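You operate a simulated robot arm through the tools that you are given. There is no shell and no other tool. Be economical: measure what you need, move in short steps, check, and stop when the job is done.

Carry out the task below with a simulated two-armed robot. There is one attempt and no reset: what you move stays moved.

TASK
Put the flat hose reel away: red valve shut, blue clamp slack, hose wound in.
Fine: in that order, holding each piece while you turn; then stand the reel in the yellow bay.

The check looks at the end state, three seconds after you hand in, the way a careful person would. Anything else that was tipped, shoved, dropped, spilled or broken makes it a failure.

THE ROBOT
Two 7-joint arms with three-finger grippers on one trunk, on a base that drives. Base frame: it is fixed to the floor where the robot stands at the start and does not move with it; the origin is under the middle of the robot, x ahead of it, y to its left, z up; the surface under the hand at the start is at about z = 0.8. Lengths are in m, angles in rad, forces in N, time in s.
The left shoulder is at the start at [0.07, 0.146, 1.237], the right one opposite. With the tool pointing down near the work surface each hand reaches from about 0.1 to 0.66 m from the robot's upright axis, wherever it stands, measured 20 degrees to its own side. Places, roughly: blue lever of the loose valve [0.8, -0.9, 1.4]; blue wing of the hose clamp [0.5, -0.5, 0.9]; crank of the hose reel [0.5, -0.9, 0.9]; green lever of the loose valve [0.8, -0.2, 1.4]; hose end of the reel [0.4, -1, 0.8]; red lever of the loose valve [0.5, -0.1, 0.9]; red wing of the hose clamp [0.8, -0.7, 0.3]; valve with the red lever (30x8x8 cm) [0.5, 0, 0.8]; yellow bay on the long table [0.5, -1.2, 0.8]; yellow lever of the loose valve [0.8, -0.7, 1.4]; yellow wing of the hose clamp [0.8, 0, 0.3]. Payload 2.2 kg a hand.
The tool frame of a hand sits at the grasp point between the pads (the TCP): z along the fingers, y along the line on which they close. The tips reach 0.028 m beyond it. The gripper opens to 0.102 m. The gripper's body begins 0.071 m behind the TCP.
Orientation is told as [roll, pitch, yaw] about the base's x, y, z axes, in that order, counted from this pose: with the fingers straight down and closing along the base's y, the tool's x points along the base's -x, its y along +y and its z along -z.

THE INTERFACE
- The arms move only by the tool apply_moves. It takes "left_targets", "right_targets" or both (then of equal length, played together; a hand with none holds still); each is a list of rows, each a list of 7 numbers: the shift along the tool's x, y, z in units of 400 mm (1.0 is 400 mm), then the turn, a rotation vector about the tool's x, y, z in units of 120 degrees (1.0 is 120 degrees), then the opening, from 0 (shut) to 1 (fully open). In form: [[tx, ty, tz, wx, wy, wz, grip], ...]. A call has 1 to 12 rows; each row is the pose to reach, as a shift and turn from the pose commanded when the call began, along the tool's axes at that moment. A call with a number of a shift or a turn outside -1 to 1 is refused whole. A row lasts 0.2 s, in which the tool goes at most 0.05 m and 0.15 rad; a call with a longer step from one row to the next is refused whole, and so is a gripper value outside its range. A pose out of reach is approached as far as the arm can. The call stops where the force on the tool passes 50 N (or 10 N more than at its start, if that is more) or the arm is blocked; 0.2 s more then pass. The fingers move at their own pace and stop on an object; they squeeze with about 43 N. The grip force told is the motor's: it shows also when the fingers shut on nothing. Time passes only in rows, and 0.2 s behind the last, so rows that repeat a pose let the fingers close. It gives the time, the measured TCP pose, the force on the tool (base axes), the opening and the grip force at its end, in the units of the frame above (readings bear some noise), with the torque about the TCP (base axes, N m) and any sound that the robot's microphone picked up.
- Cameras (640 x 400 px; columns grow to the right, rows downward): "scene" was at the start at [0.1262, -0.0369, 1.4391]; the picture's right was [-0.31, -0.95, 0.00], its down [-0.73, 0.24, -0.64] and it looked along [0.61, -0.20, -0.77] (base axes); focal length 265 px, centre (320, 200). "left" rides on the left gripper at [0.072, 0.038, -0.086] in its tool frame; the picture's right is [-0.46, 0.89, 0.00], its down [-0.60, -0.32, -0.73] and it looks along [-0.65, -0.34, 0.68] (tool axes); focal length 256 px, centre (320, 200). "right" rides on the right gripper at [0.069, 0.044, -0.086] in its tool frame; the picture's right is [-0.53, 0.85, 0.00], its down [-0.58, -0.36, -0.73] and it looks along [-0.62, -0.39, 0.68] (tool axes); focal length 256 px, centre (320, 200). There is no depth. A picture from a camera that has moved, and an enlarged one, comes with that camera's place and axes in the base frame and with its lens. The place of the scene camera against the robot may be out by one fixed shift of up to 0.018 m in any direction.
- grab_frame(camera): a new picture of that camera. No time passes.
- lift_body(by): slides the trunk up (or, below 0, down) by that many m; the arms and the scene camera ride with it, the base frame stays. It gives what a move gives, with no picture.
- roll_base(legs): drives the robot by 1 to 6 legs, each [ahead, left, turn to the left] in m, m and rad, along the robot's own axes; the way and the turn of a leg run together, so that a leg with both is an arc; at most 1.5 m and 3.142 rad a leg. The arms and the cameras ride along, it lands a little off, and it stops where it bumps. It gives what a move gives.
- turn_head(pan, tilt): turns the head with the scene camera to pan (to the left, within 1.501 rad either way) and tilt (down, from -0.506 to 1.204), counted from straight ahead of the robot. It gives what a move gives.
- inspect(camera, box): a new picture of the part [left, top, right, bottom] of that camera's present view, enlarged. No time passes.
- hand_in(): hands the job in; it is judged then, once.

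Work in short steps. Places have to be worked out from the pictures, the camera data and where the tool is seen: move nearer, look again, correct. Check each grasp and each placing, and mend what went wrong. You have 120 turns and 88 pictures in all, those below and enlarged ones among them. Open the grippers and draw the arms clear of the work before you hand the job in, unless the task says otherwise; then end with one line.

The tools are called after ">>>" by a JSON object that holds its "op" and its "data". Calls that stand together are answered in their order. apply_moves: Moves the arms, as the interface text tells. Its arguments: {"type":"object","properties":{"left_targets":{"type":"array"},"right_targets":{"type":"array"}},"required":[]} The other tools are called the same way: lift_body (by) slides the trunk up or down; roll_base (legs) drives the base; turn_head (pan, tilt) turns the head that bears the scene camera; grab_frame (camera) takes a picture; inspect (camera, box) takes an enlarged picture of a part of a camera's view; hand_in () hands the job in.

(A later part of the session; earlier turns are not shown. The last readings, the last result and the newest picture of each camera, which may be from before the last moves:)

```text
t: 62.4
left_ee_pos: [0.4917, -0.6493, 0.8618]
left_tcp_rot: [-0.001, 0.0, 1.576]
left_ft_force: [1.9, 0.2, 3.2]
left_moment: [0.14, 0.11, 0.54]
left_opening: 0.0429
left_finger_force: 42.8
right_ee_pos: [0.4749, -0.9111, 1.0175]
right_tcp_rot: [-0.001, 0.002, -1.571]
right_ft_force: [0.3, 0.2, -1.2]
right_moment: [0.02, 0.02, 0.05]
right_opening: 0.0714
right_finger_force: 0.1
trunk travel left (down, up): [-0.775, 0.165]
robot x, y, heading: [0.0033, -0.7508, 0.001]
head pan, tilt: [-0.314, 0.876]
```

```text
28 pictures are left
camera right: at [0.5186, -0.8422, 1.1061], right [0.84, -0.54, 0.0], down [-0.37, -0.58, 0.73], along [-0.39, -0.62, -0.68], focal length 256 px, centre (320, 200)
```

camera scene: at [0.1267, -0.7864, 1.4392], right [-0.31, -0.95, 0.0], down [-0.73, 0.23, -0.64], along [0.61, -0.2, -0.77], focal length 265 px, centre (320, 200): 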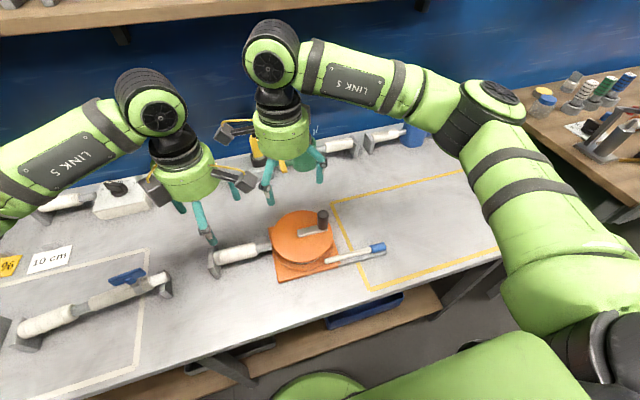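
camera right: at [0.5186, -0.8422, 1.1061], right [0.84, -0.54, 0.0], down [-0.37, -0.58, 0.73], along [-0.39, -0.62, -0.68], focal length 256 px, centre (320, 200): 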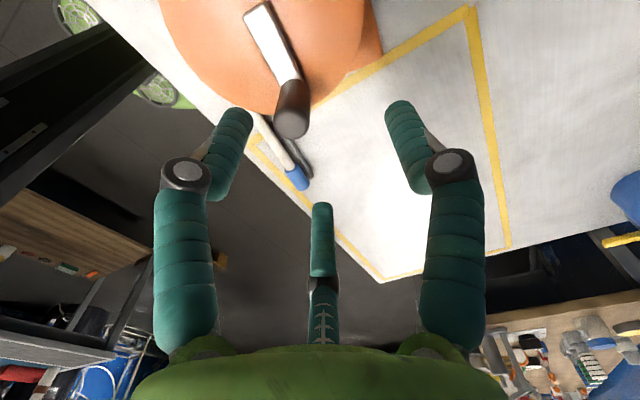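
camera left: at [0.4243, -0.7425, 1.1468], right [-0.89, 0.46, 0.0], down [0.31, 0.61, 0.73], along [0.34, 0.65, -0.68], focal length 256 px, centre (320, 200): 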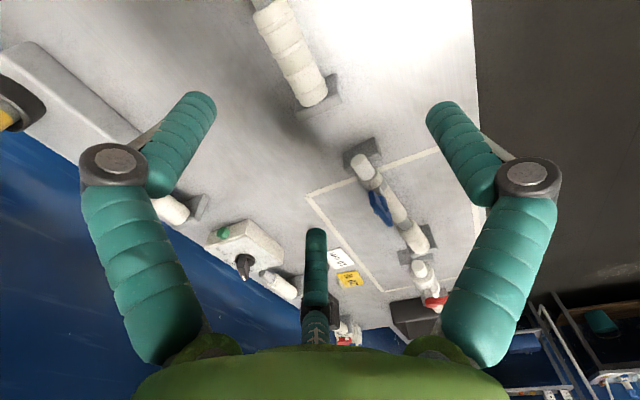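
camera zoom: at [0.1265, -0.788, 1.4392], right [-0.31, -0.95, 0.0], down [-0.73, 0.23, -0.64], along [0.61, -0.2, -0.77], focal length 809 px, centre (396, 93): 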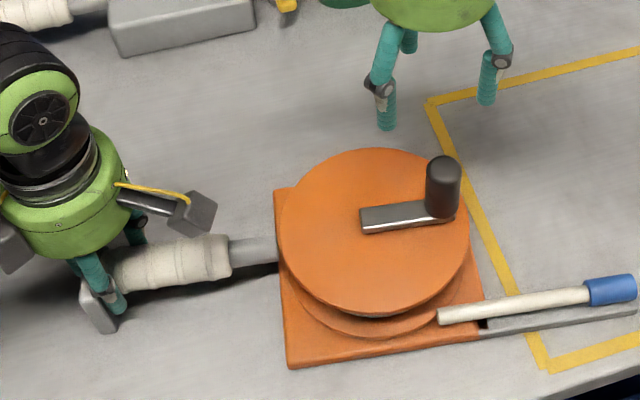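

The reel settled back. The bar lies with its top at z≈0.875, its pivot at about (0.4535,-0.8615) and pointing about 7.5° toward me from -y. I'll place the fingers astride the bar near the pivot at yaw -1.70.

>>> {"op": "apply_moves", "data": {"right_targets": [[0.043, -0.029, 0, 0, 0, 0.03, 0.6], [0.0865, -0.0585, 0, 0, 0, 0.062, 0.5], [0.0865, -0.0585, 0.08, 0, 0, 0.062, 0.4], [0.0865, -0.0585, 0.16, 0, 0, 0.062, 0.4], [0.0865, -0.0585, 0.24, 0, 0, 0.062, 0.4], [0.0865, -0.0585, 0.285, 0, 0, 0.062, 0.4]]}}

>>> {"op": "inspect", "data": {"camera": "right", "box": [160, 40, 480, 240]}}

```text
t: 63.8
left_ee_pos: [0.4892, -0.6487, 0.8609]
left_tcp_rot: [0.0, 0.0, 1.58]
left_ft_force: [3.6, -3.5, -0.4]
left_moment: [0.48, -0.05, 0.99]
left_opening: 0.0428
left_finger_force: 42.9
right_ee_pos: [0.4493, -0.8723, 0.9059]
right_tcp_rot: [0.003, 0.004, -1.696]
right_ft_force: [-3.3, 3.6, 12.1]
right_moment: [-0.37, 0.2, -0.18]
right_opening: 0.0406
right_finger_force: 0.2
trunk travel left (down, up): [-0.775, 0.165]
robot x, y, heading: [-0.0014, -0.7501, 0.012]
head pan, tilt: [-0.314, 0.876]
```

```text
2.00 times, centred on (320, 140) of right
camera zoom: at [0.5025, -0.811, 0.9937], right [0.77, -0.64, 0.0], down [-0.44, -0.53, 0.73], along [-0.46, -0.56, -0.69], focal length 512 px, centre (320, 320)
```

zoom: 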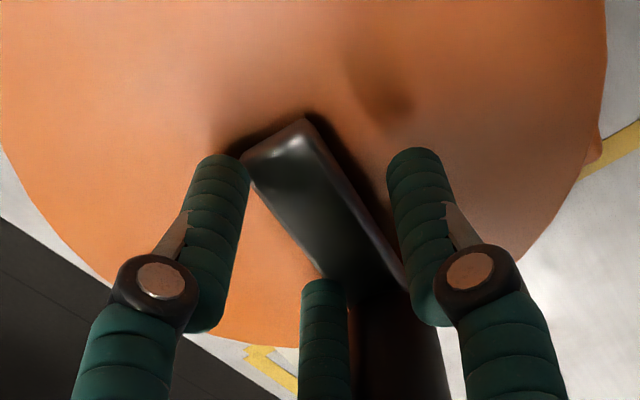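

The fingers straddle the bar with the tips just touching the drum flange. I'll close and try a 0.3 rad clockwise twist about the pivot.

>>> {"op": "apply_moves", "data": {"right_targets": [[0, 0, -0.004, 0, 0, 0, 0.2], [0, 0, -0.004, 0, 0, 0, 0.0], [0, 0, -0.004, 0, 0, 0, 0.0], [0.001, -0.003, -0.004, 0, 0, 0.05, 0], [0.002, -0.006, -0.004, 0, 0, 0.1, 0], [0.003, -0.009, -0.004, 0, 0, 0.143, 0]]}}

>>> {"op": "inspect", "data": {"camera": "scene", "box": [190, 170, 400, 300]}}

```text
t: 65.2
left_ee_pos: [0.49, -0.6484, 0.8608]
left_tcp_rot: [0.002, 0.0, 1.578]
left_ft_force: [1.4, 2.0, 3.2]
left_moment: [0.05, 0.1, 0.56]
left_opening: 0.0426
left_finger_force: 42.8
right_ee_pos: [0.4489, -0.8748, 0.9057]
right_tcp_rot: [0.0, 0.001, -1.998]
right_ft_force: [-0.3, -0.1, -0.8]
right_moment: [-0.01, 0.02, -0.03]
right_opening: 0.002
right_finger_force: 31.6
trunk travel left (down, up): [-0.775, 0.165]
robot x, y, heading: [-0.0004, -0.7551, 0.005]
head pan, tilt: [-0.314, 0.876]
```

```text
3.05 times, centred on (295, 235) of scene
camera zoom: at [0.1265, -0.7877, 1.4392], right [-0.31, -0.95, 0.0], down [-0.73, 0.23, -0.64], along [0.61, -0.2, -0.77], focal length 809 px, centre (396, 93)
```

zoom: 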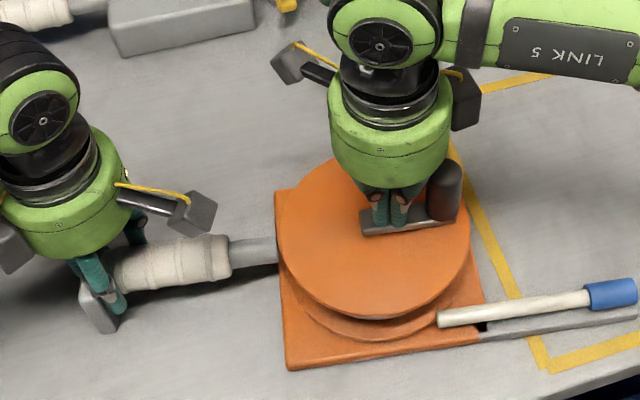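

The fingers closed empty: they rode over the bar's top at z≈0.878. I'll open, turn back, shift 4 mm toward the bar's centre, go 9 mm lower and close again.

>>> {"op": "apply_moves", "data": {"right_targets": [[0, 0, -0.03, 0, 0, 0, 0.3], [-0.002, -0.004, -0.03, 0, 0, -0.05, 0.6], [-0.0036, -0.008, -0.03, 0, 0, -0.1, 0.6], [-0.0036, -0.008, -0.03, 0, 0, -0.143, 0.6], [-0.0036, -0.008, 0, 0, 0, -0.143, 0.6], [-0.0036, -0.008, 0.022, 0, 0, -0.143, 0.6], [-0.0036, -0.008, 0.022, 0, 0, -0.143, 0.3], [-0.0036, -0.008, 0.022, 0, 0, -0.143, 0.1], [-0.0036, -0.008, 0.022, 0, 0, -0.143, 0], [-0.0036, -0.008, 0.022, 0, 0, -0.143, 0]]}}

```text
t: 67.3
left_ee_pos: [0.4908, -0.6487, 0.8616]
left_tcp_rot: [0.001, -0.001, 1.578]
left_ft_force: [5.2, 3.2, 1.9]
left_moment: [-0.32, -0.1, 1.73]
left_opening: 0.0427
left_finger_force: 43.3
right_ee_pos: [0.4455, -0.8749, 0.8966]
right_tcp_rot: [-0.002, 0.0, -1.7]
right_ft_force: [-7.4, -3.1, 0.1]
right_moment: [-0.2, 0.14, -0.79]
right_opening: 0.0332
right_finger_force: 42.8
trunk travel left (down, up): [-0.775, 0.165]
robot x, y, heading: [0.0024, -0.7504, 0.007]
head pan, tilt: [-0.314, 0.876]
```

The bar is held now (0.033). Twisting clockwise 0.4 rad about the pivot.

>>> {"op": "apply_moves", "data": {"right_targets": [[0.001, -0.003, 0, 0, 0, 0.05, 0], [0.002, -0.006, 0, 0, 0, 0.1, 0], [0.003, -0.009, 0, 0, 0, 0.143, 0], [0.006, -0.012, 0, 0, 0, 0.19, 0]]}}

>>> {"op": "inspect", "data": {"camera": "scene", "box": [190, 170, 400, 300]}}

```text
t: 68.3
left_ee_pos: [0.4917, -0.6478, 0.8618]
left_tcp_rot: [0.0, -0.002, 1.577]
left_ft_force: [7.1, 2.5, 2.4]
left_moment: [0.42, -0.17, 1.34]
left_opening: 0.0425
left_finger_force: 42.7
right_ee_pos: [0.4412, -0.8712, 0.8962]
right_tcp_rot: [-0.001, -0.001, -2.099]
right_ft_force: [-5.7, -0.3, 0.4]
right_moment: [-0.37, 0.42, 0.06]
right_opening: 0.0325
right_finger_force: 43.2
trunk travel left (down, up): [-0.775, 0.165]
robot x, y, heading: [-0.002, -0.7485, 0.008]
head pan, tilt: [-0.314, 0.876]
```

```text
3.05 times, centred on (295, 235) of scene
camera zoom: at [0.127, -0.7879, 1.4391], right [-0.31, -0.95, 0.0], down [-0.73, 0.23, -0.64], along [0.61, -0.2, -0.77], focal length 809 px, centre (396, 93)
```

zoom: 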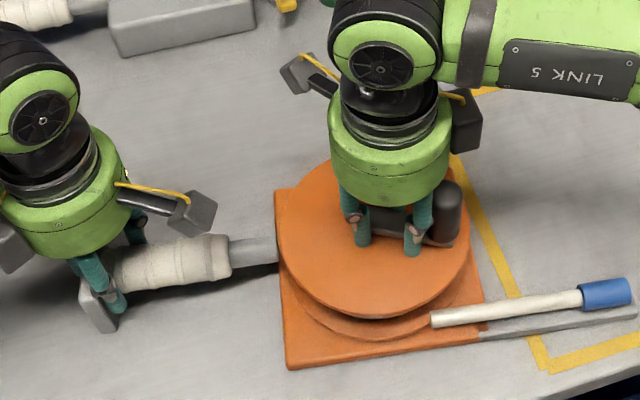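

The crank turns clockwise with almost no torque and the hose end crept in. I'll keep twisting about the pivot to about yaw -3.1.

>>> {"op": "apply_moves", "data": {"right_targets": [[0.001, -0.0046, 0, 0, 0, 0.0692, 0], [0.0027, -0.009, 0, 0, 0, 0.1385, 0], [0.005, -0.0132, 0, 0, 0, 0.2077, 0], [0.0079, -0.0169, 0, 0, 0, 0.2769, 0], [0.0113, -0.0202, 0, 0, 0, 0.3462, 0], [0.0151, -0.023, 0, 0, 0, 0.4154, 0], [0.0193, -0.0252, 0, 0, 0, 0.4846, 0]]}}

>>> {"op": "inspect", "data": {"camera": "scene", "box": [190, 170, 400, 300]}}

```text
t: 70.0
left_ee_pos: [0.4899, -0.6507, 0.8594]
left_tcp_rot: [0.001, 0.005, 1.574]
left_ft_force: [2.8, -13.6, 6.9]
left_moment: [-0.06, 0.05, 0.86]
left_opening: 0.0427
left_finger_force: 42.9
right_ee_pos: [0.4364, -0.8588, 0.8976]
right_tcp_rot: [-0.006, 0.001, -3.113]
right_ft_force: [-0.9, 15.0, -3.4]
right_moment: [0.23, 0.24, 0.24]
right_opening: 0.0328
right_finger_force: 43.3
trunk travel left (down, up): [-0.775, 0.165]
robot x, y, heading: [-0.0026, -0.7531, 0.007]
head pan, tilt: [-0.314, 0.876]
```

```text
3.05 times, centred on (295, 235) of scene
camera zoom: at [0.1273, -0.7878, 1.4391], right [-0.31, -0.95, 0.0], down [-0.73, 0.23, -0.64], along [0.61, -0.2, -0.77], focal length 809 px, centre (396, 93)
```

zoom: 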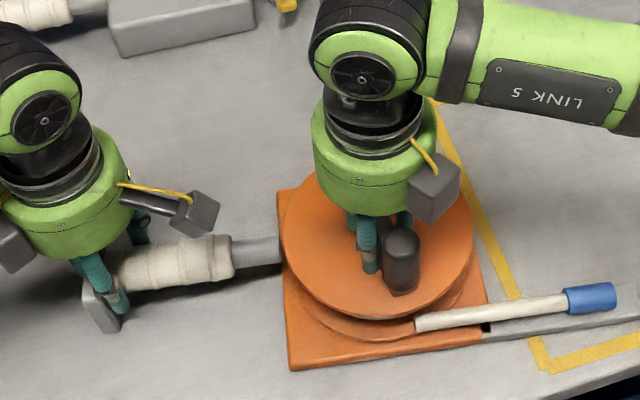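

It works: 1.4 rad drew the hose in by about 20 px, with about 80 px to go. I'll open, lift a little, turn the hand back by π in place, and regrip the bar.

>>> {"op": "apply_moves", "data": {"right_targets": [[0, 0, 0, 0, 0, 0, 0.4], [0, 0, 0, 0, 0, 0, 0.5], [0, 0, -0.08, 0, 0, 0, 0.5], [0, 0, -0.08, 0, 0, -0.0682, 0.5], [0, 0, -0.08, 0, 0, -0.1364, 0.5], [0, 0, -0.08, 0, 0, -0.2046, 0.5], [0, 0, -0.08, 0, 0, -0.2728, 0.5], [0, 0, -0.08, 0, 0, -0.341, 0.5], [0, 0, -0.08, 0, 0, -0.4092, 0.5], [0, 0, -0.08, 0, 0, -0.4774, 0.5], [0, 0, -0.08, 0, 0, -0.5456, 0.5], [0, 0, -0.08, 0, 0, -0.6138, 0.5]]}}

>>> {"op": "apply_moves", "data": {"right_targets": [[0, 0, 0, 0, 0, -0.0682, 0.5], [0, 0, 0, 0, 0, -0.1364, 0.5], [0, 0, 0, 0, 0, -0.2046, 0.5], [0, 0, 0, 0, 0, -0.2728, 0.5], [0, 0, 0, 0, 0, -0.341, 0.5], [0, 0, 0, 0, 0, -0.4092, 0.5], [0, 0, 0, 0, 0, -0.4774, 0.5], [0, 0, 0, 0, 0, -0.5456, 0.5], [0, 0, 0, 0, 0, -0.6138, 0.5], [0, 0, 0, 0, 0, -0.682, 0.5], [0, 0, 0, 0, 0, -0.7502, 0.5], [0, 0, 0, 0, 0, -0.8184, 0.5]]}}

>>> {"op": "inspect", "data": {"camera": "right", "box": [160, 40, 480, 240]}}

```text
t: 72.5
left_ee_pos: [0.4903, -0.6485, 0.8606]
left_tcp_rot: [0.0, 0.002, 1.579]
left_ft_force: [3.7, -1.4, 0.4]
left_moment: [-0.25, -0.06, 0.96]
left_opening: 0.0424
left_finger_force: 42.7
right_ee_pos: [0.4353, -0.8608, 0.9284]
right_tcp_rot: [0.0, -0.001, -1.824]
right_ft_force: [-4.1, -0.1, -0.8]
right_moment: [0.01, -0.01, -0.15]
right_opening: 0.0521
right_finger_force: 0.2
trunk travel left (down, up): [-0.775, 0.165]
robot x, y, heading: [0.0017, -0.7488, 0.006]
head pan, tilt: [-0.314, 0.876]
```

```text
t: 75.2
left_ee_pos: [0.4898, -0.6476, 0.8601]
left_tcp_rot: [0.0, -0.001, 1.58]
left_ft_force: [2.2, -0.3, 2.9]
left_moment: [0.13, 0.08, 0.6]
left_opening: 0.0425
left_finger_force: 42.7
right_ee_pos: [0.4358, -0.8613, 0.9298]
right_tcp_rot: [0.002, 0.0, -0.109]
right_ft_force: [0.1, -0.2, -0.6]
right_moment: [-0.04, 0.01, -0.01]
right_opening: 0.0509
right_finger_force: 0.0
trunk travel left (down, up): [-0.775, 0.165]
robot x, y, heading: [0.0004, -0.7488, 0.007]
head pan, tilt: [-0.314, 0.876]
```

```text
2.00 times, centred on (320, 140) of right
camera zoom: at [0.3716, -0.8094, 1.0166], right [0.62, 0.78, 0.0], down [0.53, -0.43, 0.73], along [0.57, -0.45, -0.68], focal length 512 px, centre (320, 320)
```

zoom: 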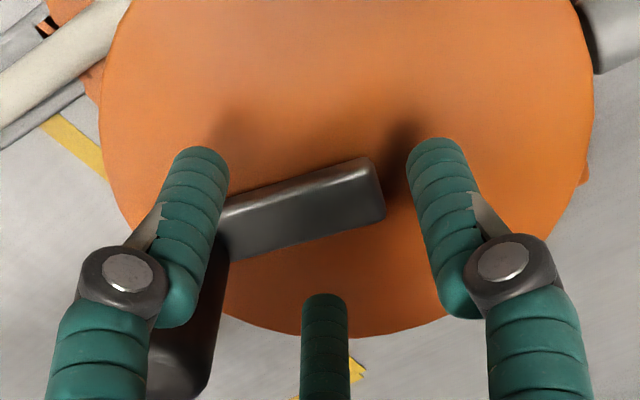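

The bar seems to point differently from before I let go. I'll check with the scene camera whether the crank sprang back.

>>> {"op": "inspect", "data": {"camera": "scene", "box": [190, 170, 400, 300]}}

```text
3.05 times, centred on (295, 235) of scene
camera zoom: at [0.1267, -0.7878, 1.4391], right [-0.31, -0.95, 0.0], down [-0.73, 0.23, -0.64], along [0.61, -0.2, -0.77], focal length 809 px, centre (396, 93)
```

zoom: 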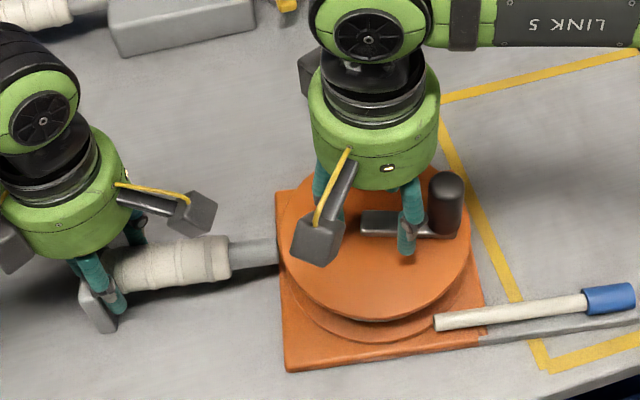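

The fingers, lifted too little, swept the knob back on the way. Next time I lift clear of the knob. I'll raise now, turn to about yaw +1.15 for a long clockwise stroke, and centre near the pivot again.

>>> {"op": "apply_moves", "data": {"right_targets": [[0, 0, -0.08, 0, 0, 0, 0.5], [-0.003, -0.004, -0.08, 0, 0, -0.067, 0.5], [-0.006, -0.008, -0.08, 0, 0, -0.134, 0.5], [-0.009, -0.012, -0.08, 0, 0, -0.2, 0.5], [-0.012, -0.016, -0.08, 0, 0, -0.267, 0.5], [-0.015, -0.02, -0.08, 0, 0, -0.334, 0.5], [-0.018, -0.025, -0.08, 0, 0, -0.4, 0.5], [-0.021, -0.03, -0.08, 0, 0, -0.467, 0.5], [-0.021, -0.032, -0.08, 0, 0, -0.534, 0.5], [-0.021, -0.032, -0.08, 0, 0, -0.6, 0.5]]}}

>>> {"op": "inspect", "data": {"camera": "right", "box": [160, 40, 480, 240]}}

```text
t: 77.3
left_ee_pos: [0.4898, -0.6488, 0.862]
left_tcp_rot: [0.0, 0.0, 1.577]
left_ft_force: [0.7, 0.1, 1.6]
left_moment: [-0.05, 0.03, 0.69]
left_opening: 0.0423
left_finger_force: 43.3
right_ee_pos: [0.4435, -0.8749, 0.9607]
right_tcp_rot: [0.001, -0.002, 1.078]
right_ft_force: [0.0, 0.0, -1.2]
right_moment: [-0.03, -0.03, 0.03]
right_opening: 0.0508
right_finger_force: 0.0
right hand out of reach, approached as far as the arm can: row 10
trunk travel left (down, up): [-0.775, 0.165]
robot x, y, heading: [-0.0001, -0.7537, 0.007]
head pan, tilt: [-0.314, 0.876]
```

```text
2.00 times, centred on (320, 140) of right
camera zoom: at [0.3716, -0.9143, 1.0486], right [-0.49, 0.87, 0.0], down [0.59, 0.34, 0.73], along [0.64, 0.36, -0.68], focal length 512 px, centre (320, 320)
```

zoom: 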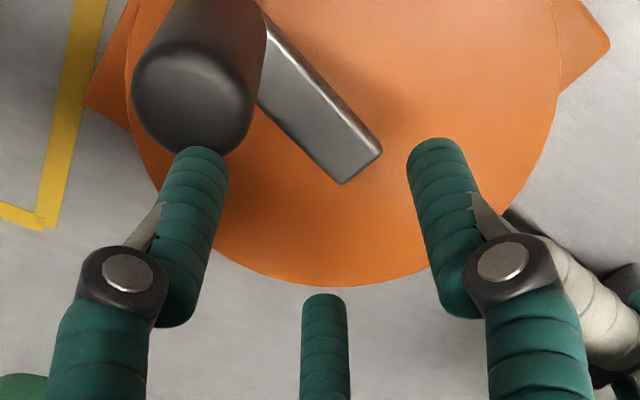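

The bar is centred under the fingers and within reach at yaw 1.08. I'll descend, close (it will self-align), and begin the clockwise stroke.

>>> {"op": "apply_moves", "data": {"right_targets": [[0, 0, 0.06, 0, 0, 0, 0.5], [0, 0, 0.12, 0, 0, 0, 0.5], [0, 0, 0.159, 0, 0, 0, 0.5], [0, 0, 0.159, 0, 0, 0, 0.2], [0, 0, 0.159, 0, 0, 0, 0], [0, 0, 0.159, 0, 0, 0, 0], [0.0003, 0.0055, 0.159, 0, 0, 0.0692, 0], [-0.0002, 0.0111, 0.159, 0, 0, 0.1385, 0], [-0.0014, 0.0165, 0.159, 0, 0, 0.2077, 0], [-0.0035, 0.0216, 0.159, 0, 0, 0.2769, 0]]}}

```text
t: 77.7
left_ee_pos: [0.4887, -0.6475, 0.8609]
left_tcp_rot: [-0.001, 0.001, 1.583]
left_ft_force: [-3.2, 1.5, 7.5]
left_moment: [-0.17, 0.0, 0.28]
left_opening: 0.0424
left_finger_force: 42.8
right_ee_pos: [0.4436, -0.8718, 0.9626]
right_tcp_rot: [-0.008, -0.01, 1.08]
right_ft_force: [-3.4, 0.4, 11.8]
right_moment: [-0.47, 0.11, -0.03]
right_opening: 0.0526
right_finger_force: 0.9
trunk travel left (down, up): [-0.775, 0.165]
robot x, y, heading: [0.0041, -0.7492, 0.003]
head pan, tilt: [-0.314, 0.876]
stopped in row 1 (right hand): the force on the tool passed its limit at 66 N (the readings are from after the stop); the commanded pose is now the measured one
```

The contact was the knob's top. Comparing fingertip pixels shows three teal jaws about 120° apart around the TCP, and one of them came down on the knob. I'll lift, turn to yaw 0.197 (the jaws then straddle the bar and miss the knob), open to 0.8, and check.

>>> {"op": "apply_moves", "data": {"right_targets": [[0, 0, -0.07, 0, 0, 0, 0.6], [0, 0.001, -0.07, 0, 0.001, 0.06, 0.8], [0, 0.002, -0.07, -0.001, 0.001, 0.12, 0.8], [0, 0.003, -0.07, -0.002, 0.002, 0.18, 0.8], [0, 0.004, -0.07, -0.002, 0.003, 0.24, 0.8], [0, 0.005, -0.07, -0.003, 0.004, 0.3, 0.8], [0, 0.006, -0.07, -0.004, 0.005, 0.36, 0.8], [0, 0.006, -0.07, -0.004, 0.005, 0.4216, 0.8]]}}

>>> {"op": "inspect", "data": {"camera": "right", "box": [80, 0, 560, 300]}}

```text
t: 79.5
left_ee_pos: [0.4897, -0.6483, 0.8613]
left_tcp_rot: [-0.004, -0.002, 1.583]
left_ft_force: [2.6, 2.9, 19.6]
left_moment: [-0.18, 0.21, 0.93]
left_opening: 0.042
left_finger_force: 43.4
right_ee_pos: [0.4426, -0.8728, 0.9884]
right_tcp_rot: [0.005, -0.004, 0.195]
right_ft_force: [0.2, 0.0, 0.2]
right_moment: [0.05, 0.0, -0.01]
right_opening: 0.0813
right_finger_force: 0.0
trunk travel left (down, up): [-0.775, 0.165]
robot x, y, heading: [0.0018, -0.7516, 0.003]
head pan, tilt: [-0.314, 0.876]
```

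```text
1.33 times, centred on (320, 150) of right
camera zoom: at [0.3653, -0.843, 1.075], right [0.36, 0.93, 0.0], down [0.64, -0.25, 0.73], along [0.68, -0.26, -0.68], focal length 341 px, centre (320, 267)
```

zoom: 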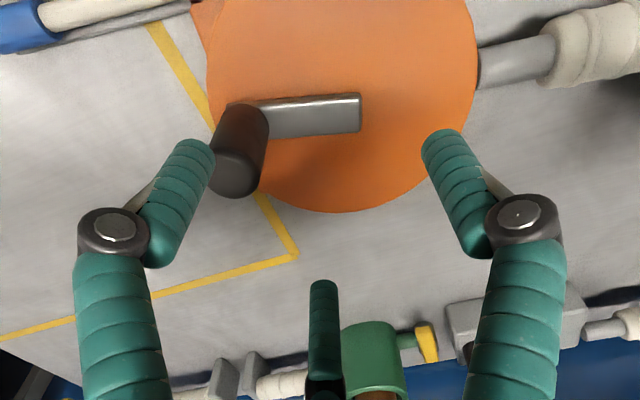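

The three-jaw geometry is confirmed, and the jaws at yaw about 15° clear the knob. I'll shift a few mm, descend beside the bar and close.

>>> {"op": "apply_moves", "data": {"right_targets": [[0.0045, 0.0115, 0, 0, 0, -0.03, 0.8], [0.0045, 0.0115, 0.08, 0, 0, -0.03, 0.8], [0.0045, 0.0115, 0.16, 0, 0, -0.03, 0.8], [0.0045, 0.0115, 0.2285, 0, 0, -0.03, 0.8], [0.0045, 0.0115, 0.2285, 0, 0, -0.03, 0.5], [0.0045, 0.0115, 0.2285, 0, 0, -0.03, 0.2], [0.0045, 0.0115, 0.2285, 0, 0, -0.03, 0], [0.0045, 0.0115, 0.2285, 0, 0, -0.03, 0]]}}

```text
t: 81.3
left_ee_pos: [0.4889, -0.6504, 0.8615]
left_tcp_rot: [-0.001, 0.003, 1.578]
left_ft_force: [-4.0, -4.9, 26.1]
left_moment: [0.18, 0.36, -0.09]
left_opening: 0.042
left_finger_force: 43.1
right_ee_pos: [0.4388, -0.8647, 0.8964]
right_tcp_rot: [0.006, -0.003, 0.261]
right_ft_force: [7.6, 13.5, -1.2]
right_moment: [0.25, -0.68, -0.81]
right_opening: 0.031
right_finger_force: 42.8
trunk travel left (down, up): [-0.775, 0.165]
robot x, y, heading: [-0.0019, -0.7533, 0.002]
head pan, tilt: [-0.314, 0.876]
```

Gripped (0.031). Now the clockwise stroke, 1.74 rad about the pivot.

>>> {"op": "apply_moves", "data": {"right_targets": [[0.0028, 0.0036, 0, 0, 0, 0.0692, 0], [0.005, 0.0077, 0, 0, 0, 0.1385, 0], [0.0066, 0.012, 0, 0, 0, 0.2077, 0], [0.0076, 0.0164, 0, 0, 0, 0.2769, 0], [0.0079, 0.0211, 0, 0, 0, 0.3462, 0], [0.0076, 0.0257, 0, 0, 0, 0.4154, 0], [0.0066, 0.0301, 0, 0, 0, 0.4846, 0], [0.005, 0.0344, 0, 0, 0, 0.5539, 0], [0.0028, 0.0385, 0, 0, 0, 0.6231, 0], [0, 0.0421, 0, 0, 0, 0.6923, 0], [-0.0034, 0.0453, 0, 0, 0, 0.7616, 0], [-0.0071, 0.048, 0, 0, 0, 0.8308, 0]]}}

>>> {"op": "inspect", "data": {"camera": "scene", "box": [190, 170, 400, 300]}}

```text
t: 83.9
left_ee_pos: [0.4907, -0.6452, 0.8608]
left_tcp_rot: [-0.007, -0.014, 1.591]
left_ft_force: [13.0, 22.9, 3.6]
left_moment: [0.29, 0.16, 0.85]
left_opening: 0.0405
left_finger_force: 43.2
right_ee_pos: [0.4331, -0.8545, 0.8971]
right_tcp_rot: [-0.008, -0.009, -1.486]
right_ft_force: [-17.4, -32.7, 23.4]
right_moment: [-0.67, 0.41, 0.11]
right_opening: 0.0264
right_finger_force: 42.9
trunk travel left (down, up): [-0.775, 0.165]
robot x, y, heading: [-0.0017, -0.7512, 0.006]
head pan, tilt: [-0.314, 0.876]
```

```text
3.05 times, centred on (295, 235) of scene
camera zoom: at [0.1222, -0.7901, 1.4396], right [-0.31, -0.95, 0.0], down [-0.73, 0.24, -0.64], along [0.61, -0.19, -0.77], focal length 809 px, centre (396, 93)
```

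zoom: 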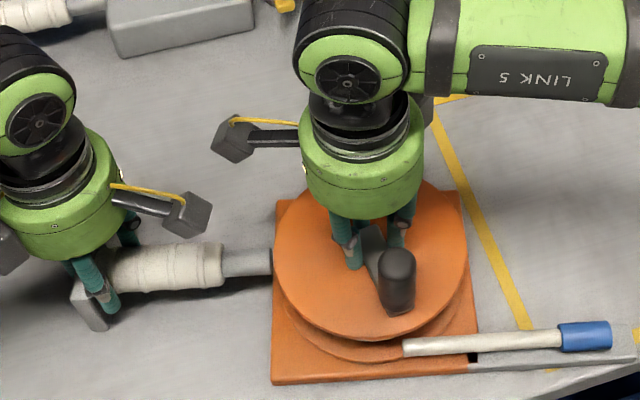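

Turned about 100° so far, though the hand is pulling on the reel and has slid toward the pivot. I'll open to relax it and look before regripping.

>>> {"op": "apply_moves", "data": {"right_targets": [[0, 0, 0, 0, 0, 0, 0.3], [0, 0, 0, 0, 0, 0, 0.6], [0, 0, -0.06, 0, 0, 0, 0.7], [0, 0, -0.06, 0, 0, 0, 0.7]]}}

>>> {"op": "inspect", "data": {"camera": "right", "box": [80, 0, 560, 300]}}

```text
t: 84.9
left_ee_pos: [0.4877, -0.653, 0.861]
left_tcp_rot: [0.001, 0.005, 1.577]
left_ft_force: [-4.3, -2.7, 8.0]
left_moment: [-0.95, 0.17, -0.17]
left_opening: 0.0402
left_finger_force: 42.8
right_ee_pos: [0.4354, -0.8483, 0.921]
right_tcp_rot: [0.001, 0.007, -1.48]
right_ft_force: [-0.2, -0.7, -0.3]
right_moment: [0.0, 0.01, -0.01]
right_opening: 0.0715
right_finger_force: 0.0
trunk travel left (down, up): [-0.775, 0.165]
robot x, y, heading: [-0.0005, -0.7529, 0.003]
head pan, tilt: [-0.314, 0.876]
```

```text
1.33 times, centred on (320, 150) of right
camera zoom: at [0.4732, -0.7765, 1.0081], right [0.89, -0.46, 0.0], down [-0.31, -0.61, 0.73], along [-0.33, -0.65, -0.69], focal length 341 px, centre (320, 267)
```

zoom: 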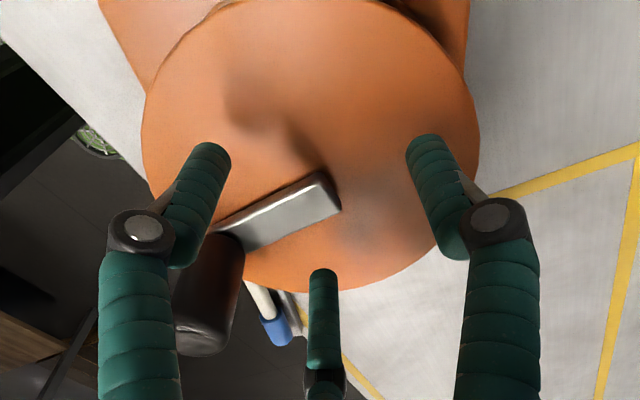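

The bar now points to -x, with its pivot at about (0.430,-0.856). I'll lift above the knob, turn to yaw 0 at (0.418,-0.860) for a long stroke, then descend and grip.

>>> {"op": "apply_moves", "data": {"right_targets": [[0, 0, -0.11, 0, 0, 0, 0.8], [-0.003, -0.004, -0.12, 0, 0, -0.064, 0.8], [-0.005, -0.009, -0.12, 0, 0, -0.129, 0.8], [-0.007, -0.013, -0.12, 0, 0, -0.193, 0.8], [-0.009, -0.017, -0.12, 0, 0, -0.257, 0.8], [-0.011, -0.021, -0.12, 0, 0, -0.321, 0.8], [-0.014, -0.025, -0.12, 0, 0, -0.386, 0.8], [-0.016, -0.029, -0.12, 0, 0, -0.45, 0.8], [-0.018, -0.033, -0.12, 0, 0, -0.514, 0.8], [-0.02, -0.037, -0.12, 0, 0, -0.578, 0.8], [-0.023, -0.042, -0.12, 0, 0, -0.643, 0.8], [-0.025, -0.046, -0.12, 0, 0, -0.707, 0.8]]}}

>>> {"op": "inspect", "data": {"camera": "right", "box": [80, 0, 560, 300]}}

```text
t: 87.5
left_ee_pos: [0.4915, -0.6506, 0.8601]
left_tcp_rot: [-0.001, -0.002, 1.581]
left_ft_force: [-0.7, -4.1, 11.3]
left_moment: [-0.05, 0.1, 0.54]
left_opening: 0.0403
left_finger_force: 43.1
right_ee_pos: [0.4187, -0.8608, 0.9685]
right_tcp_rot: [0.004, 0.001, 0.004]
right_ft_force: [0.5, 0.2, -0.2]
right_moment: [-0.01, -0.03, -0.01]
right_opening: 0.0818
right_finger_force: 0.1
trunk travel left (down, up): [-0.775, 0.165]
robot x, y, heading: [0.0025, -0.7533, 0.0]
head pan, tilt: [-0.314, 0.876]
```

```text
1.33 times, centred on (320, 150) of right
camera zoom: at [0.3503, -0.8179, 1.0554], right [0.53, 0.85, 0.0], down [0.58, -0.37, 0.73], along [0.62, -0.38, -0.69], focal length 341 px, centre (320, 267)
```

zoom: 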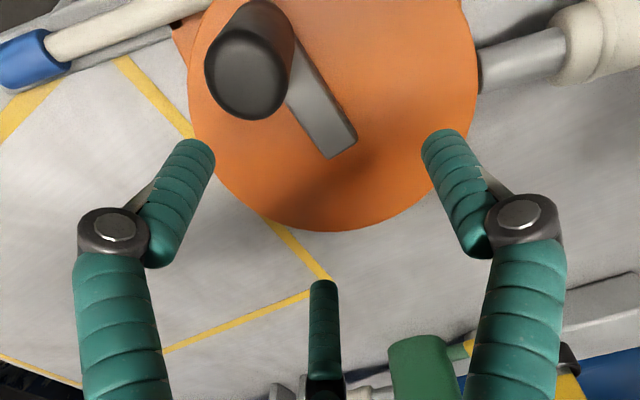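

The bar is now clear (pivot about (0.4255,-0.852), pointing to -x). I'll make a fine shift, descend and close.

>>> {"op": "apply_moves", "data": {"right_targets": [[0.0125, 0.01, 0, 0, 0, -0.033, 0.8], [0.0125, 0.01, 0.06, 0, 0, -0.033, 0.8], [0.0125, 0.01, 0.12, 0, 0, -0.033, 0.8], [0.0125, 0.01, 0.179, 0, 0, -0.033, 0.8], [0.0125, 0.01, 0.179, 0, 0, -0.033, 0.5], [0.0125, 0.01, 0.179, 0, 0, -0.033, 0.2], [0.0125, 0.01, 0.179, 0, 0, -0.033, 0], [0.0125, 0.01, 0.179, 0, 0, -0.033, 0]]}}

>>> {"op": "apply_moves", "data": {"right_targets": [[0.0015, 0.0044, 0, 0, 0, 0.0692, 0], [0.0023, 0.0091, 0, 0, 0, 0.1385, 0], [0.0025, 0.0138, 0, 0, 0, 0.2077, 0], [0.002, 0.0184, 0, 0, 0, 0.2769, 0], [0.0008, 0.023, 0, 0, 0, 0.3462, 0], [-0.0011, 0.0273, 0, 0, 0, 0.4154, 0], [-0.0036, 0.0314, 0, 0, 0, 0.4846, 0], [-0.0065, 0.035, 0, 0, 0, 0.5539, 0], [-0.01, 0.0381, 0, 0, 0, 0.6231, 0], [-0.014, 0.0408, 0, 0, 0, 0.6923, 0], [-0.0182, 0.0428, 0, 0, 0, 0.7616, 0], [-0.0228, 0.0442, 0, 0, 0, 0.8308, 0]]}}

>>> {"op": "inspect", "data": {"camera": "scene", "box": [190, 170, 400, 300]}}

```text
t: 89.3
left_ee_pos: [0.4897, -0.6474, 0.8615]
left_tcp_rot: [0.001, -0.002, 1.58]
left_ft_force: [-4.9, 5.1, 14.8]
left_moment: [0.43, 0.18, -0.61]
left_opening: 0.0401
left_finger_force: 42.8
right_ee_pos: [0.4129, -0.855, 0.8965]
right_tcp_rot: [0.007, -0.001, 0.071]
right_ft_force: [3.4, -2.3, 0.3]
right_moment: [-0.09, -0.37, 0.07]
right_opening: 0.0281
right_finger_force: 43.0
trunk travel left (down, up): [-0.775, 0.165]
robot x, y, heading: [0.0024, -0.7504, -0.001]
head pan, tilt: [-0.314, 0.876]
```

```text
t: 91.9
left_ee_pos: [0.4927, -0.6418, 0.8606]
left_tcp_rot: [-0.01, -0.014, 1.595]
left_ft_force: [19.5, 29.2, 1.7]
left_moment: [0.04, 0.16, 1.56]
left_opening: 0.0396
left_finger_force: 42.6
right_ee_pos: [0.4192, -0.8421, 0.8956]
right_tcp_rot: [-0.009, -0.015, -1.676]
right_ft_force: [-25.3, -32.0, 11.5]
right_moment: [-0.56, 0.9, -0.04]
right_opening: 0.0273
right_finger_force: 43.9
trunk travel left (down, up): [-0.775, 0.165]
robot x, y, heading: [0.002, -0.7538, 0.003]
head pan, tilt: [-0.314, 0.876]
```

```text
3.05 times, centred on (295, 235) of scene
camera zoom: at [0.1238, -0.789, 1.4395], right [-0.31, -0.95, 0.0], down [-0.73, 0.24, -0.64], along [0.61, -0.2, -0.77], focal length 809 px, centre (396, 93)
```

zoom: 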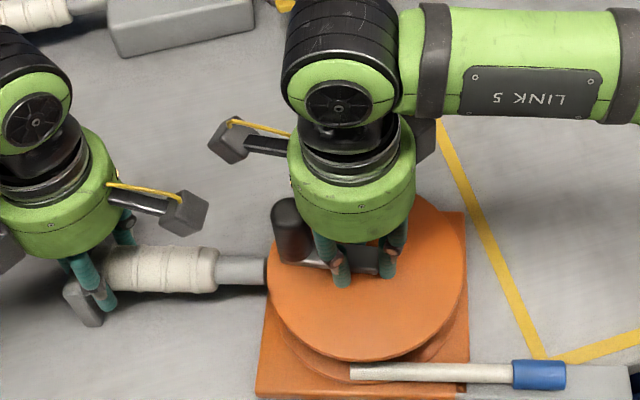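

The hose is well on its way in (about half). I'll relieve the side pull and continue the stroke by another 1.45 rad.

>>> {"op": "apply_moves", "data": {"right_targets": [[-0.008, -0.001, 0, 0, 0, 0.0692, 0], [-0.0164, 0.0002, 0, 0, 0, 0.1385, 0], [-0.0175, 0.0044, 0, 0, 0, 0.2077, 0], [-0.0193, 0.0084, 0, 0, 0, 0.2769, 0], [-0.0215, 0.0122, 0, 0, 0, 0.3462, 0], [-0.0244, 0.0155, 0, 0, 0, 0.4154, 0], [-0.0276, 0.0184, 0, 0, 0, 0.4846, 0], [-0.0312, 0.0208, 0, 0, 0, 0.5539, 0], [-0.0352, 0.0227, 0, 0, 0, 0.6231, 0], [-0.0394, 0.0239, 0, 0, 0, 0.6923, 0]]}}

>>> {"op": "inspect", "data": {"camera": "scene", "box": [190, 170, 400, 300]}}

```text
t: 94.1
left_ee_pos: [0.4913, -0.6488, 0.8591]
left_tcp_rot: [-0.005, -0.001, 1.583]
left_ft_force: [12.6, 9.0, 9.0]
left_moment: [0.65, -0.29, 1.67]
left_opening: 0.0404
left_finger_force: 42.7
right_ee_pos: [0.4315, -0.8538, 0.8973]
right_tcp_rot: [-0.005, -0.004, -3.124]
right_ft_force: [-11.8, -6.0, 0.3]
right_moment: [-0.21, 0.76, 0.07]
right_opening: 0.0273
right_finger_force: 43.5
trunk travel left (down, up): [-0.775, 0.165]
robot x, y, heading: [0.0027, -0.7562, 0.001]
head pan, tilt: [-0.314, 0.876]
```

```text
3.05 times, centred on (295, 235) of scene
camera zoom: at [0.1264, -0.7879, 1.4391], right [-0.31, -0.95, 0.0], down [-0.73, 0.24, -0.64], along [0.61, -0.2, -0.77], focal length 809 px, centre (396, 93)
```

zoom: 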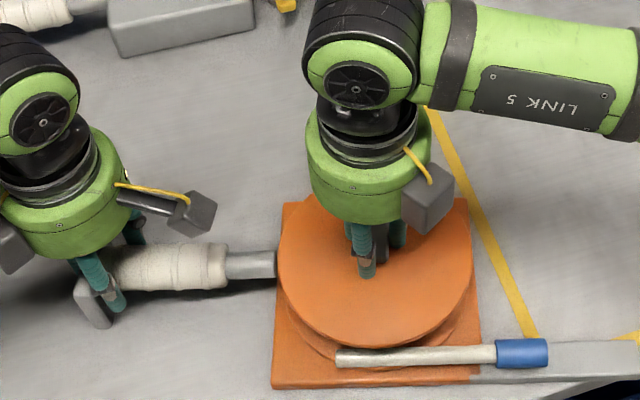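

The blue hose end is nearly at the base. One more stroke is needed: I'll open, lift above the knob, turn the hand back 120° in place (the jaws look the same), and check.

>>> {"op": "apply_moves", "data": {"right_targets": [[0, 0, 0, 0, 0, 0, 0.5], [0, 0, 0, 0, 0, 0, 0.8], [0, 0, -0.09, 0, 0, 0, 0.8], [0, 0, -0.18, 0, 0, 0, 0.8], [0, 0, -0.18, 0, 0, -0.071, 0.8], [0, 0, -0.18, 0, 0, -0.142, 0.8], [0, 0, -0.18, 0, 0, -0.213, 0.8], [0, 0, -0.18, 0, 0, -0.284, 0.8], [0, 0, -0.18, 0, 0, -0.355, 0.8], [0, 0, -0.18, 0, 0, -0.426, 0.8], [0, 0, -0.18, 0, 0, -0.497, 0.8], [0, 0, -0.18, 0, 0, -0.568, 0.8]]}}

>>> {"op": "apply_moves", "data": {"right_targets": [[0, 0, 0, 0, 0, -0.07, 0.8], [0, 0, 0, 0, 0, -0.14, 0.8], [0, 0, 0, 0, 0, -0.21, 0.8], [0, 0, 0, 0, 0, -0.28, 0.8], [0, 0, 0, 0, 0, -0.35, 0.8], [0, 0, 0, 0, 0, -0.42, 0.8], [0, 0, 0, 0, 0, -0.432, 0.8]]}}

>>> {"op": "inspect", "data": {"camera": "right", "box": [80, 0, 560, 300]}}

```text
t: 96.7
left_ee_pos: [0.4901, -0.649, 0.8592]
left_tcp_rot: [0.0, -0.002, 1.583]
left_ft_force: [-1.0, -2.5, 3.2]
left_moment: [0.14, 0.05, 0.35]
left_opening: 0.0398
left_finger_force: 42.6
right_ee_pos: [0.4312, -0.8546, 0.9685]
right_tcp_rot: [-0.002, 0.004, -1.93]
right_ft_force: [-0.1, 0.4, -0.2]
right_moment: [0.01, -0.02, -0.01]
right_opening: 0.0818
right_finger_force: 0.0
trunk travel left (down, up): [-0.775, 0.165]
robot x, y, heading: [0.0015, -0.7495, 0.008]
head pan, tilt: [-0.314, 0.876]
```

```text
t: 98.3
left_ee_pos: [0.4907, -0.6487, 0.8603]
left_tcp_rot: [-0.001, -0.002, 1.581]
left_ft_force: [-0.7, -0.3, 3.2]
left_moment: [0.06, 0.07, 0.49]
left_opening: 0.04
left_finger_force: 42.8
right_ee_pos: [0.4326, -0.8556, 0.9677]
right_tcp_rot: [0.001, 0.006, -1.024]
right_ft_force: [0.0, 0.4, 0.1]
right_moment: [-0.01, 0.0, -0.02]
right_opening: 0.0817
right_finger_force: 0.1
trunk travel left (down, up): [-0.775, 0.165]
robot x, y, heading: [0.0041, -0.7529, 0.003]
head pan, tilt: [-0.314, 0.876]
```

```text
1.33 times, centred on (320, 150) of right
camera zoom: at [0.4324, -0.7736, 1.0556], right [1.0, -0.02, 0.0], down [-0.01, -0.69, 0.73], along [-0.01, -0.73, -0.69], focal length 341 px, centre (320, 267)
```

zoom: 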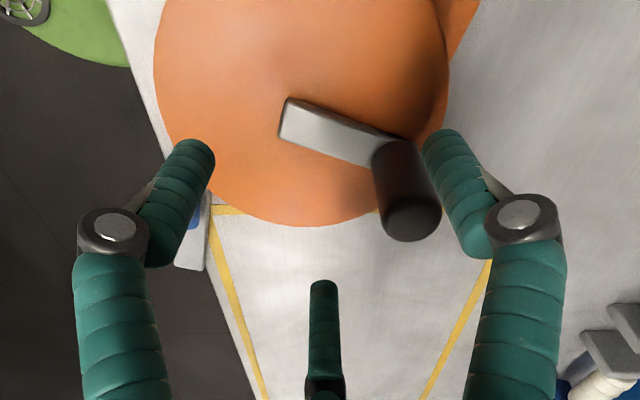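

The bar now points to about -18° with its pivot at (0.422,-0.8525). I'll align to yaw -1.36, descend and grip.

>>> {"op": "apply_moves", "data": {"right_targets": [[0.001, 0.004, 0, 0, 0, 0.06, 0.8], [0.002, 0.007, 0, 0, 0, 0.12, 0.8], [0.0037, 0.0093, 0, 0, 0, 0.161, 0.8], [0.0037, 0.0093, 0.06, 0, 0, 0.161, 0.8], [0.0037, 0.0093, 0.12, 0, 0, 0.161, 0.8], [0.0037, 0.0093, 0.177, 0, 0, 0.161, 0.8], [0.0037, 0.0093, 0.177, 0, 0, 0.161, 0.5], [0.0037, 0.0093, 0.177, 0, 0, 0.161, 0.2], [0.0037, 0.0093, 0.177, 0, 0, 0.161, 0], [0.0037, 0.0093, 0.177, 0, 0, 0.161, 0]]}}

>>> {"op": "apply_moves", "data": {"right_targets": [[-0.0044, -0.0012, 0, 0, 0, 0.0692, 0], [-0.0086, -0.0031, 0, 0, 0, 0.1385, 0], [-0.0125, -0.0056, 0, 0, 0, 0.2077, 0], [-0.016, -0.0086, 0, 0, 0, 0.2769, 0], [-0.019, -0.012, 0, 0, 0, 0.3462, 0], [-0.0215, -0.0158, 0, 0, 0, 0.4154, 0], [-0.0233, -0.02, 0, 0, 0, 0.4846, 0]]}}

>>> {"op": "inspect", "data": {"camera": "scene", "box": [190, 170, 400, 300]}}

```text
t: 100.5
left_ee_pos: [0.4906, -0.6482, 0.8594]
left_tcp_rot: [0.002, -0.002, 1.58]
left_ft_force: [0.0, 1.5, 3.3]
left_moment: [-0.09, 0.05, 0.32]
left_opening: 0.0399
left_finger_force: 42.9
right_ee_pos: [0.4338, -0.8524, 0.898]
right_tcp_rot: [-0.002, 0.002, -1.362]
right_ft_force: [0.4, -3.4, -0.2]
right_moment: [-0.27, -0.28, 0.06]
right_opening: 0.0329
right_finger_force: 43.1
trunk travel left (down, up): [-0.775, 0.165]
robot x, y, heading: [-0.0012, -0.7537, 0.004]
head pan, tilt: [-0.314, 0.876]
```

```text
t: 102.1
left_ee_pos: [0.4937, -0.6524, 0.8636]
left_tcp_rot: [-0.011, 0.013, 1.584]
left_ft_force: [25.3, -18.4, 0.6]
left_moment: [0.2, -0.35, 0.37]
left_opening: 0.0401
left_finger_force: 14.7
right_ee_pos: [0.4224, -0.858, 0.8978]
right_tcp_rot: [-0.019, -0.002, -2.342]
right_ft_force: [-21.1, 16.0, 14.3]
right_moment: [-2.05, 2.04, 6.76]
right_opening: 0.0436
right_finger_force: 42.9
trunk travel left (down, up): [-0.775, 0.165]
robot x, y, heading: [0.0026, -0.7497, 0.005]
head pan, tilt: [-0.314, 0.876]
```

```text
3.05 times, centred on (295, 235) of scene
camera zoom: at [0.1263, -0.7875, 1.4395], right [-0.31, -0.95, 0.0], down [-0.73, 0.23, -0.64], along [0.61, -0.2, -0.77], focal length 809 px, centre (396, 93)
```

zoom: 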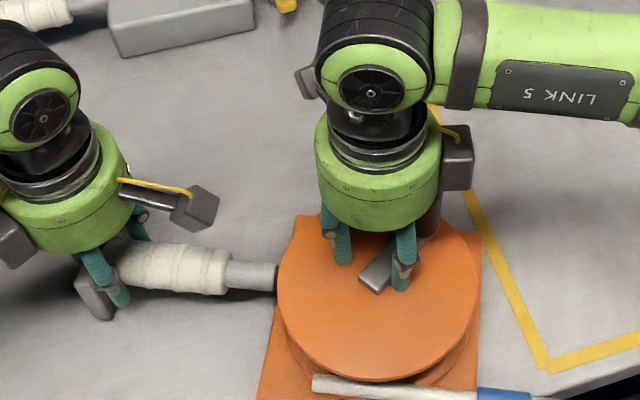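

The torque shot up to 6.8 N·m and the reel itself started to twist: the crank is at its end stop, so the hose is wound in. I'll open right here, lift clear and look.

>>> {"op": "apply_moves", "data": {"right_targets": [[0.003, 0.003, 0, 0, 0, -0.03, 0.3], [0.003, 0.003, 0, 0, 0, -0.03, 0.8], [0.003, 0.003, 0, 0, 0, -0.03, 0.8], [0.003, 0.003, -0.1, 0, 0, -0.03, 0.8], [0.003, 0.003, -0.2, 0, 0, -0.03, 0.8], [0.003, 0.003, -0.3, 0, 0, -0.03, 0.8], [0.05, 0.05, -0.4, 0, 0, -0.03, 0.8], [0.1, 0.1, -0.5, 0, 0, -0.03, 0.8], [0.15, 0.15, -0.5, 0, 0, -0.03, 0.8]]}}

>>> {"op": "grab_frame", "data": {"camera": "scene"}}

```text
t: 104.1
left_ee_pos: [0.4924, -0.648, 0.8592]
left_tcp_rot: [0.0, -0.002, 1.581]
left_ft_force: [1.0, 0.2, -0.7]
left_moment: [0.4, 0.16, -0.16]
left_opening: 0.0392
left_finger_force: 43.0
right_ee_pos: [0.5135, -0.8649, 1.0974]
right_tcp_rot: [-0.005, 0.001, -2.315]
right_ft_force: [-0.5, 0.5, -0.3]
right_moment: [-0.02, 0.0, -0.01]
right_opening: 0.0815
right_finger_force: 0.1
trunk travel left (down, up): [-0.775, 0.165]
robot x, y, heading: [0.0011, -0.7523, 0.002]
head pan, tilt: [-0.314, 0.876]
```

```text
12 pictures are left
camera scene: at [0.1271, -0.7877, 1.4391], right [-0.31, -0.95, 0.0], down [-0.73, 0.24, -0.64], along [0.61, -0.2, -0.77], focal length 265 px, centre (320, 200)
```

scene: 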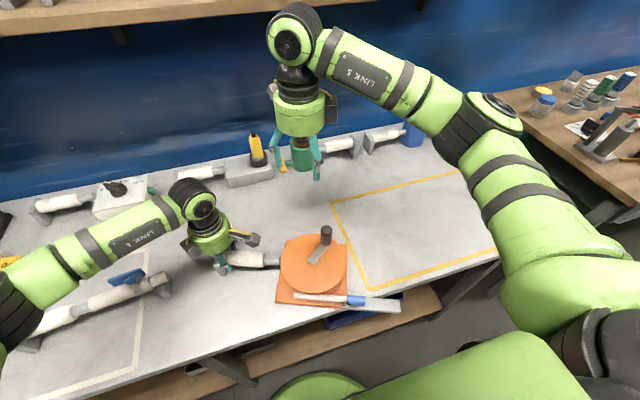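

The hose is fully in: the blue end is at the base. Next I need the reel's exact pose to carry it, so a closer look.

>>> {"op": "inspect", "data": {"camera": "scene", "box": [220, 215, 410, 325]}}

```text
3.37 times, centred on (315, 270) of scene
camera zoom: at [0.1271, -0.7877, 1.4391], right [-0.31, -0.95, 0.0], down [-0.73, 0.24, -0.64], along [0.61, -0.2, -0.77], focal length 894 px, centre (337, -36)
```

zoom: 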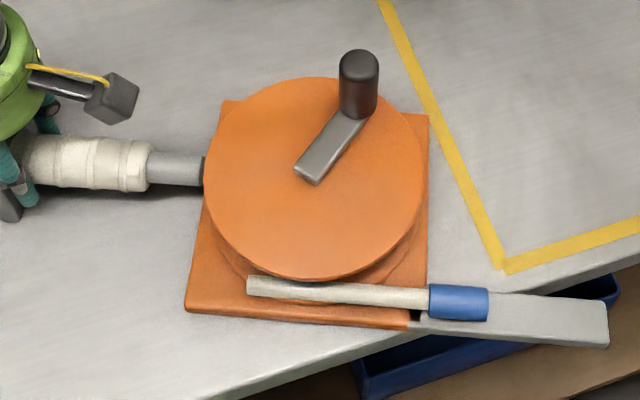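

The base centre is about (0.405,-0.845), turned about 22.5° clockwise, with its guide hanging over the table edge. The plan: grip the knob with the right hand as a second support, lift slightly with the trunk, turn the reel straight with both arms, then drive it into the bay. First I grip the knob.

>>> {"op": "apply_moves", "data": {"right_targets": [[-0.06, -0.03, 0.07, 0, 0, 0, 0.9], [-0.12, -0.06, 0.14, 0, 0, 0, 0.9], [-0.175, -0.088, 0.2, 0, 0, 0, 0.9], [-0.175, -0.088, 0.28, 0, 0, 0, 0.9], [-0.175, -0.088, 0.37, 0, 0, 0, 0.9], [-0.175, -0.088, 0.456, 0, 0, 0, 0.9], [-0.175, -0.088, 0.456, 0, 0, 0, 0.6], [-0.175, -0.088, 0.456, 0, 0, 0, 0.3], [-0.175, -0.088, 0.456, 0, 0, 0, 0.1], [-0.175, -0.088, 0.456, 0, 0, 0, 0.1]]}}

```text
t: 106.3
left_ee_pos: [0.4905, -0.6487, 0.8599]
left_tcp_rot: [0.001, -0.002, 1.582]
left_ft_force: [2.2, 0.9, -1.4]
left_moment: [-0.11, 0.11, 0.3]
left_opening: 0.0391
left_finger_force: 42.5
right_ee_pos: [0.4408, -0.8918, 0.9155]
right_tcp_rot: [-0.007, 0.001, -2.314]
right_ft_force: [-2.7, -1.4, -0.5]
right_moment: [-0.19, 0.02, 0.15]
right_opening: 0.0263
right_finger_force: 43.7
trunk travel left (down, up): [-0.775, 0.165]
robot x, y, heading: [0.0047, -0.7493, -0.0]
head pan, tilt: [-0.314, 0.876]
```

The knob is gripped dead centre. Now I'll lift the trunk 2.5 cm and read the loads.

>>> {"op": "lift_body", "data": {"by": 0.025}}

>>> {"op": "inspect", "data": {"camera": "scene", "box": [220, 215, 410, 325]}}

```text
t: 107.0
left_ee_pos: [0.4916, -0.6484, 0.884]
left_tcp_rot: [0.001, 0.001, 1.581]
left_ft_force: [2.7, 1.7, 0.0]
left_moment: [-0.13, -0.06, 0.37]
left_opening: 0.0392
left_finger_force: 42.9
right_ee_pos: [0.4409, -0.8911, 0.9384]
right_tcp_rot: [-0.006, 0.0, -2.314]
right_ft_force: [-2.3, -1.8, -5.9]
right_moment: [-0.24, 0.0, 0.18]
right_opening: 0.0261
right_finger_force: 42.9
trunk travel left (down, up): [-0.8, 0.14]
robot x, y, heading: [0.0002, -0.7502, 0.001]
head pan, tilt: [-0.314, 0.876]
```

```text
3.37 times, centred on (315, 270) of scene
camera zoom: at [0.1278, -0.7882, 1.4641], right [-0.31, -0.95, 0.0], down [-0.73, 0.24, -0.64], along [0.61, -0.2, -0.77], focal length 894 px, centre (337, -36)
```

zoom: 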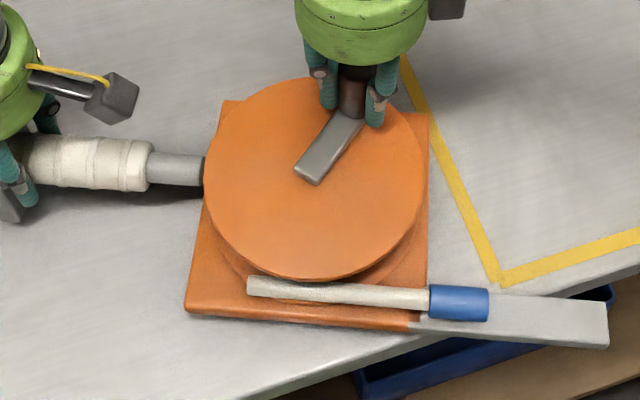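

The reel is off the table and light (about 6 N). I'll rotate it 0.394 rad counter-clockwise about the left grip with both hands together.

>>> {"op": "apply_moves", "data": {"left_targets": [[0, 0, 0, 0, 0, -0.0313, 0.2], [0, 0, 0, 0, 0, -0.0627, 0.2], [0, 0, 0, 0, 0, -0.094, 0.2], [0, 0, 0, 0, 0, -0.1254, 0.2], [0, 0, 0, 0, 0, -0.1567, 0.2], [0, 0, 0, 0, 0, -0.188, 0.2]], "right_targets": [[0.0218, 0.0342, 0, 0, 0, -0.0313, 0.1], [0.0463, 0.0668, 0, 0, 0, -0.0627, 0.1], [0.0725, 0.098, 0, 0, 0, -0.094, 0.1], [0.1005, 0.1273, 0, 0, 0, -0.1254, 0.1], [0.131, 0.1543, 0, 0, 0, -0.1567, 0.1], [0.1625, 0.1803, 0, 0, 0, -0.188, 0.1]]}}

>>> {"op": "inspect", "data": {"camera": "scene", "box": [190, 160, 430, 310]}}

```text
t: 108.4
left_ee_pos: [0.4916, -0.6476, 0.8842]
left_tcp_rot: [0.001, -0.002, 1.977]
left_ft_force: [2.5, 4.3, -1.8]
left_moment: [0.06, -0.24, 0.55]
left_opening: 0.0391
left_finger_force: 43.1
right_ee_pos: [0.54, -0.893, 0.9388]
right_tcp_rot: [-0.005, 0.002, -1.919]
right_ft_force: [-1.9, -4.1, -5.2]
right_moment: [0.07, 0.15, 0.28]
right_opening: 0.0262
right_finger_force: 43.2
trunk travel left (down, up): [-0.8, 0.14]
robot x, y, heading: [-0.0012, -0.7539, 0.0]
head pan, tilt: [-0.314, 0.876]
```

```text
2.67 times, centred on (310, 235) of scene
camera zoom: at [0.1285, -0.7876, 1.464], right [-0.31, -0.95, 0.0], down [-0.73, 0.23, -0.64], along [0.61, -0.2, -0.77], focal length 708 px, centre (347, 107)
```

zoom: 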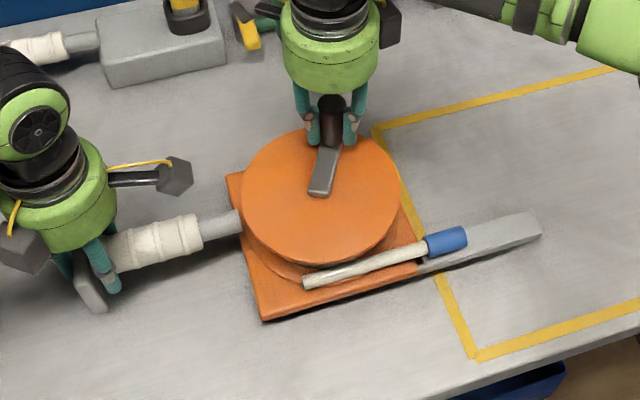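

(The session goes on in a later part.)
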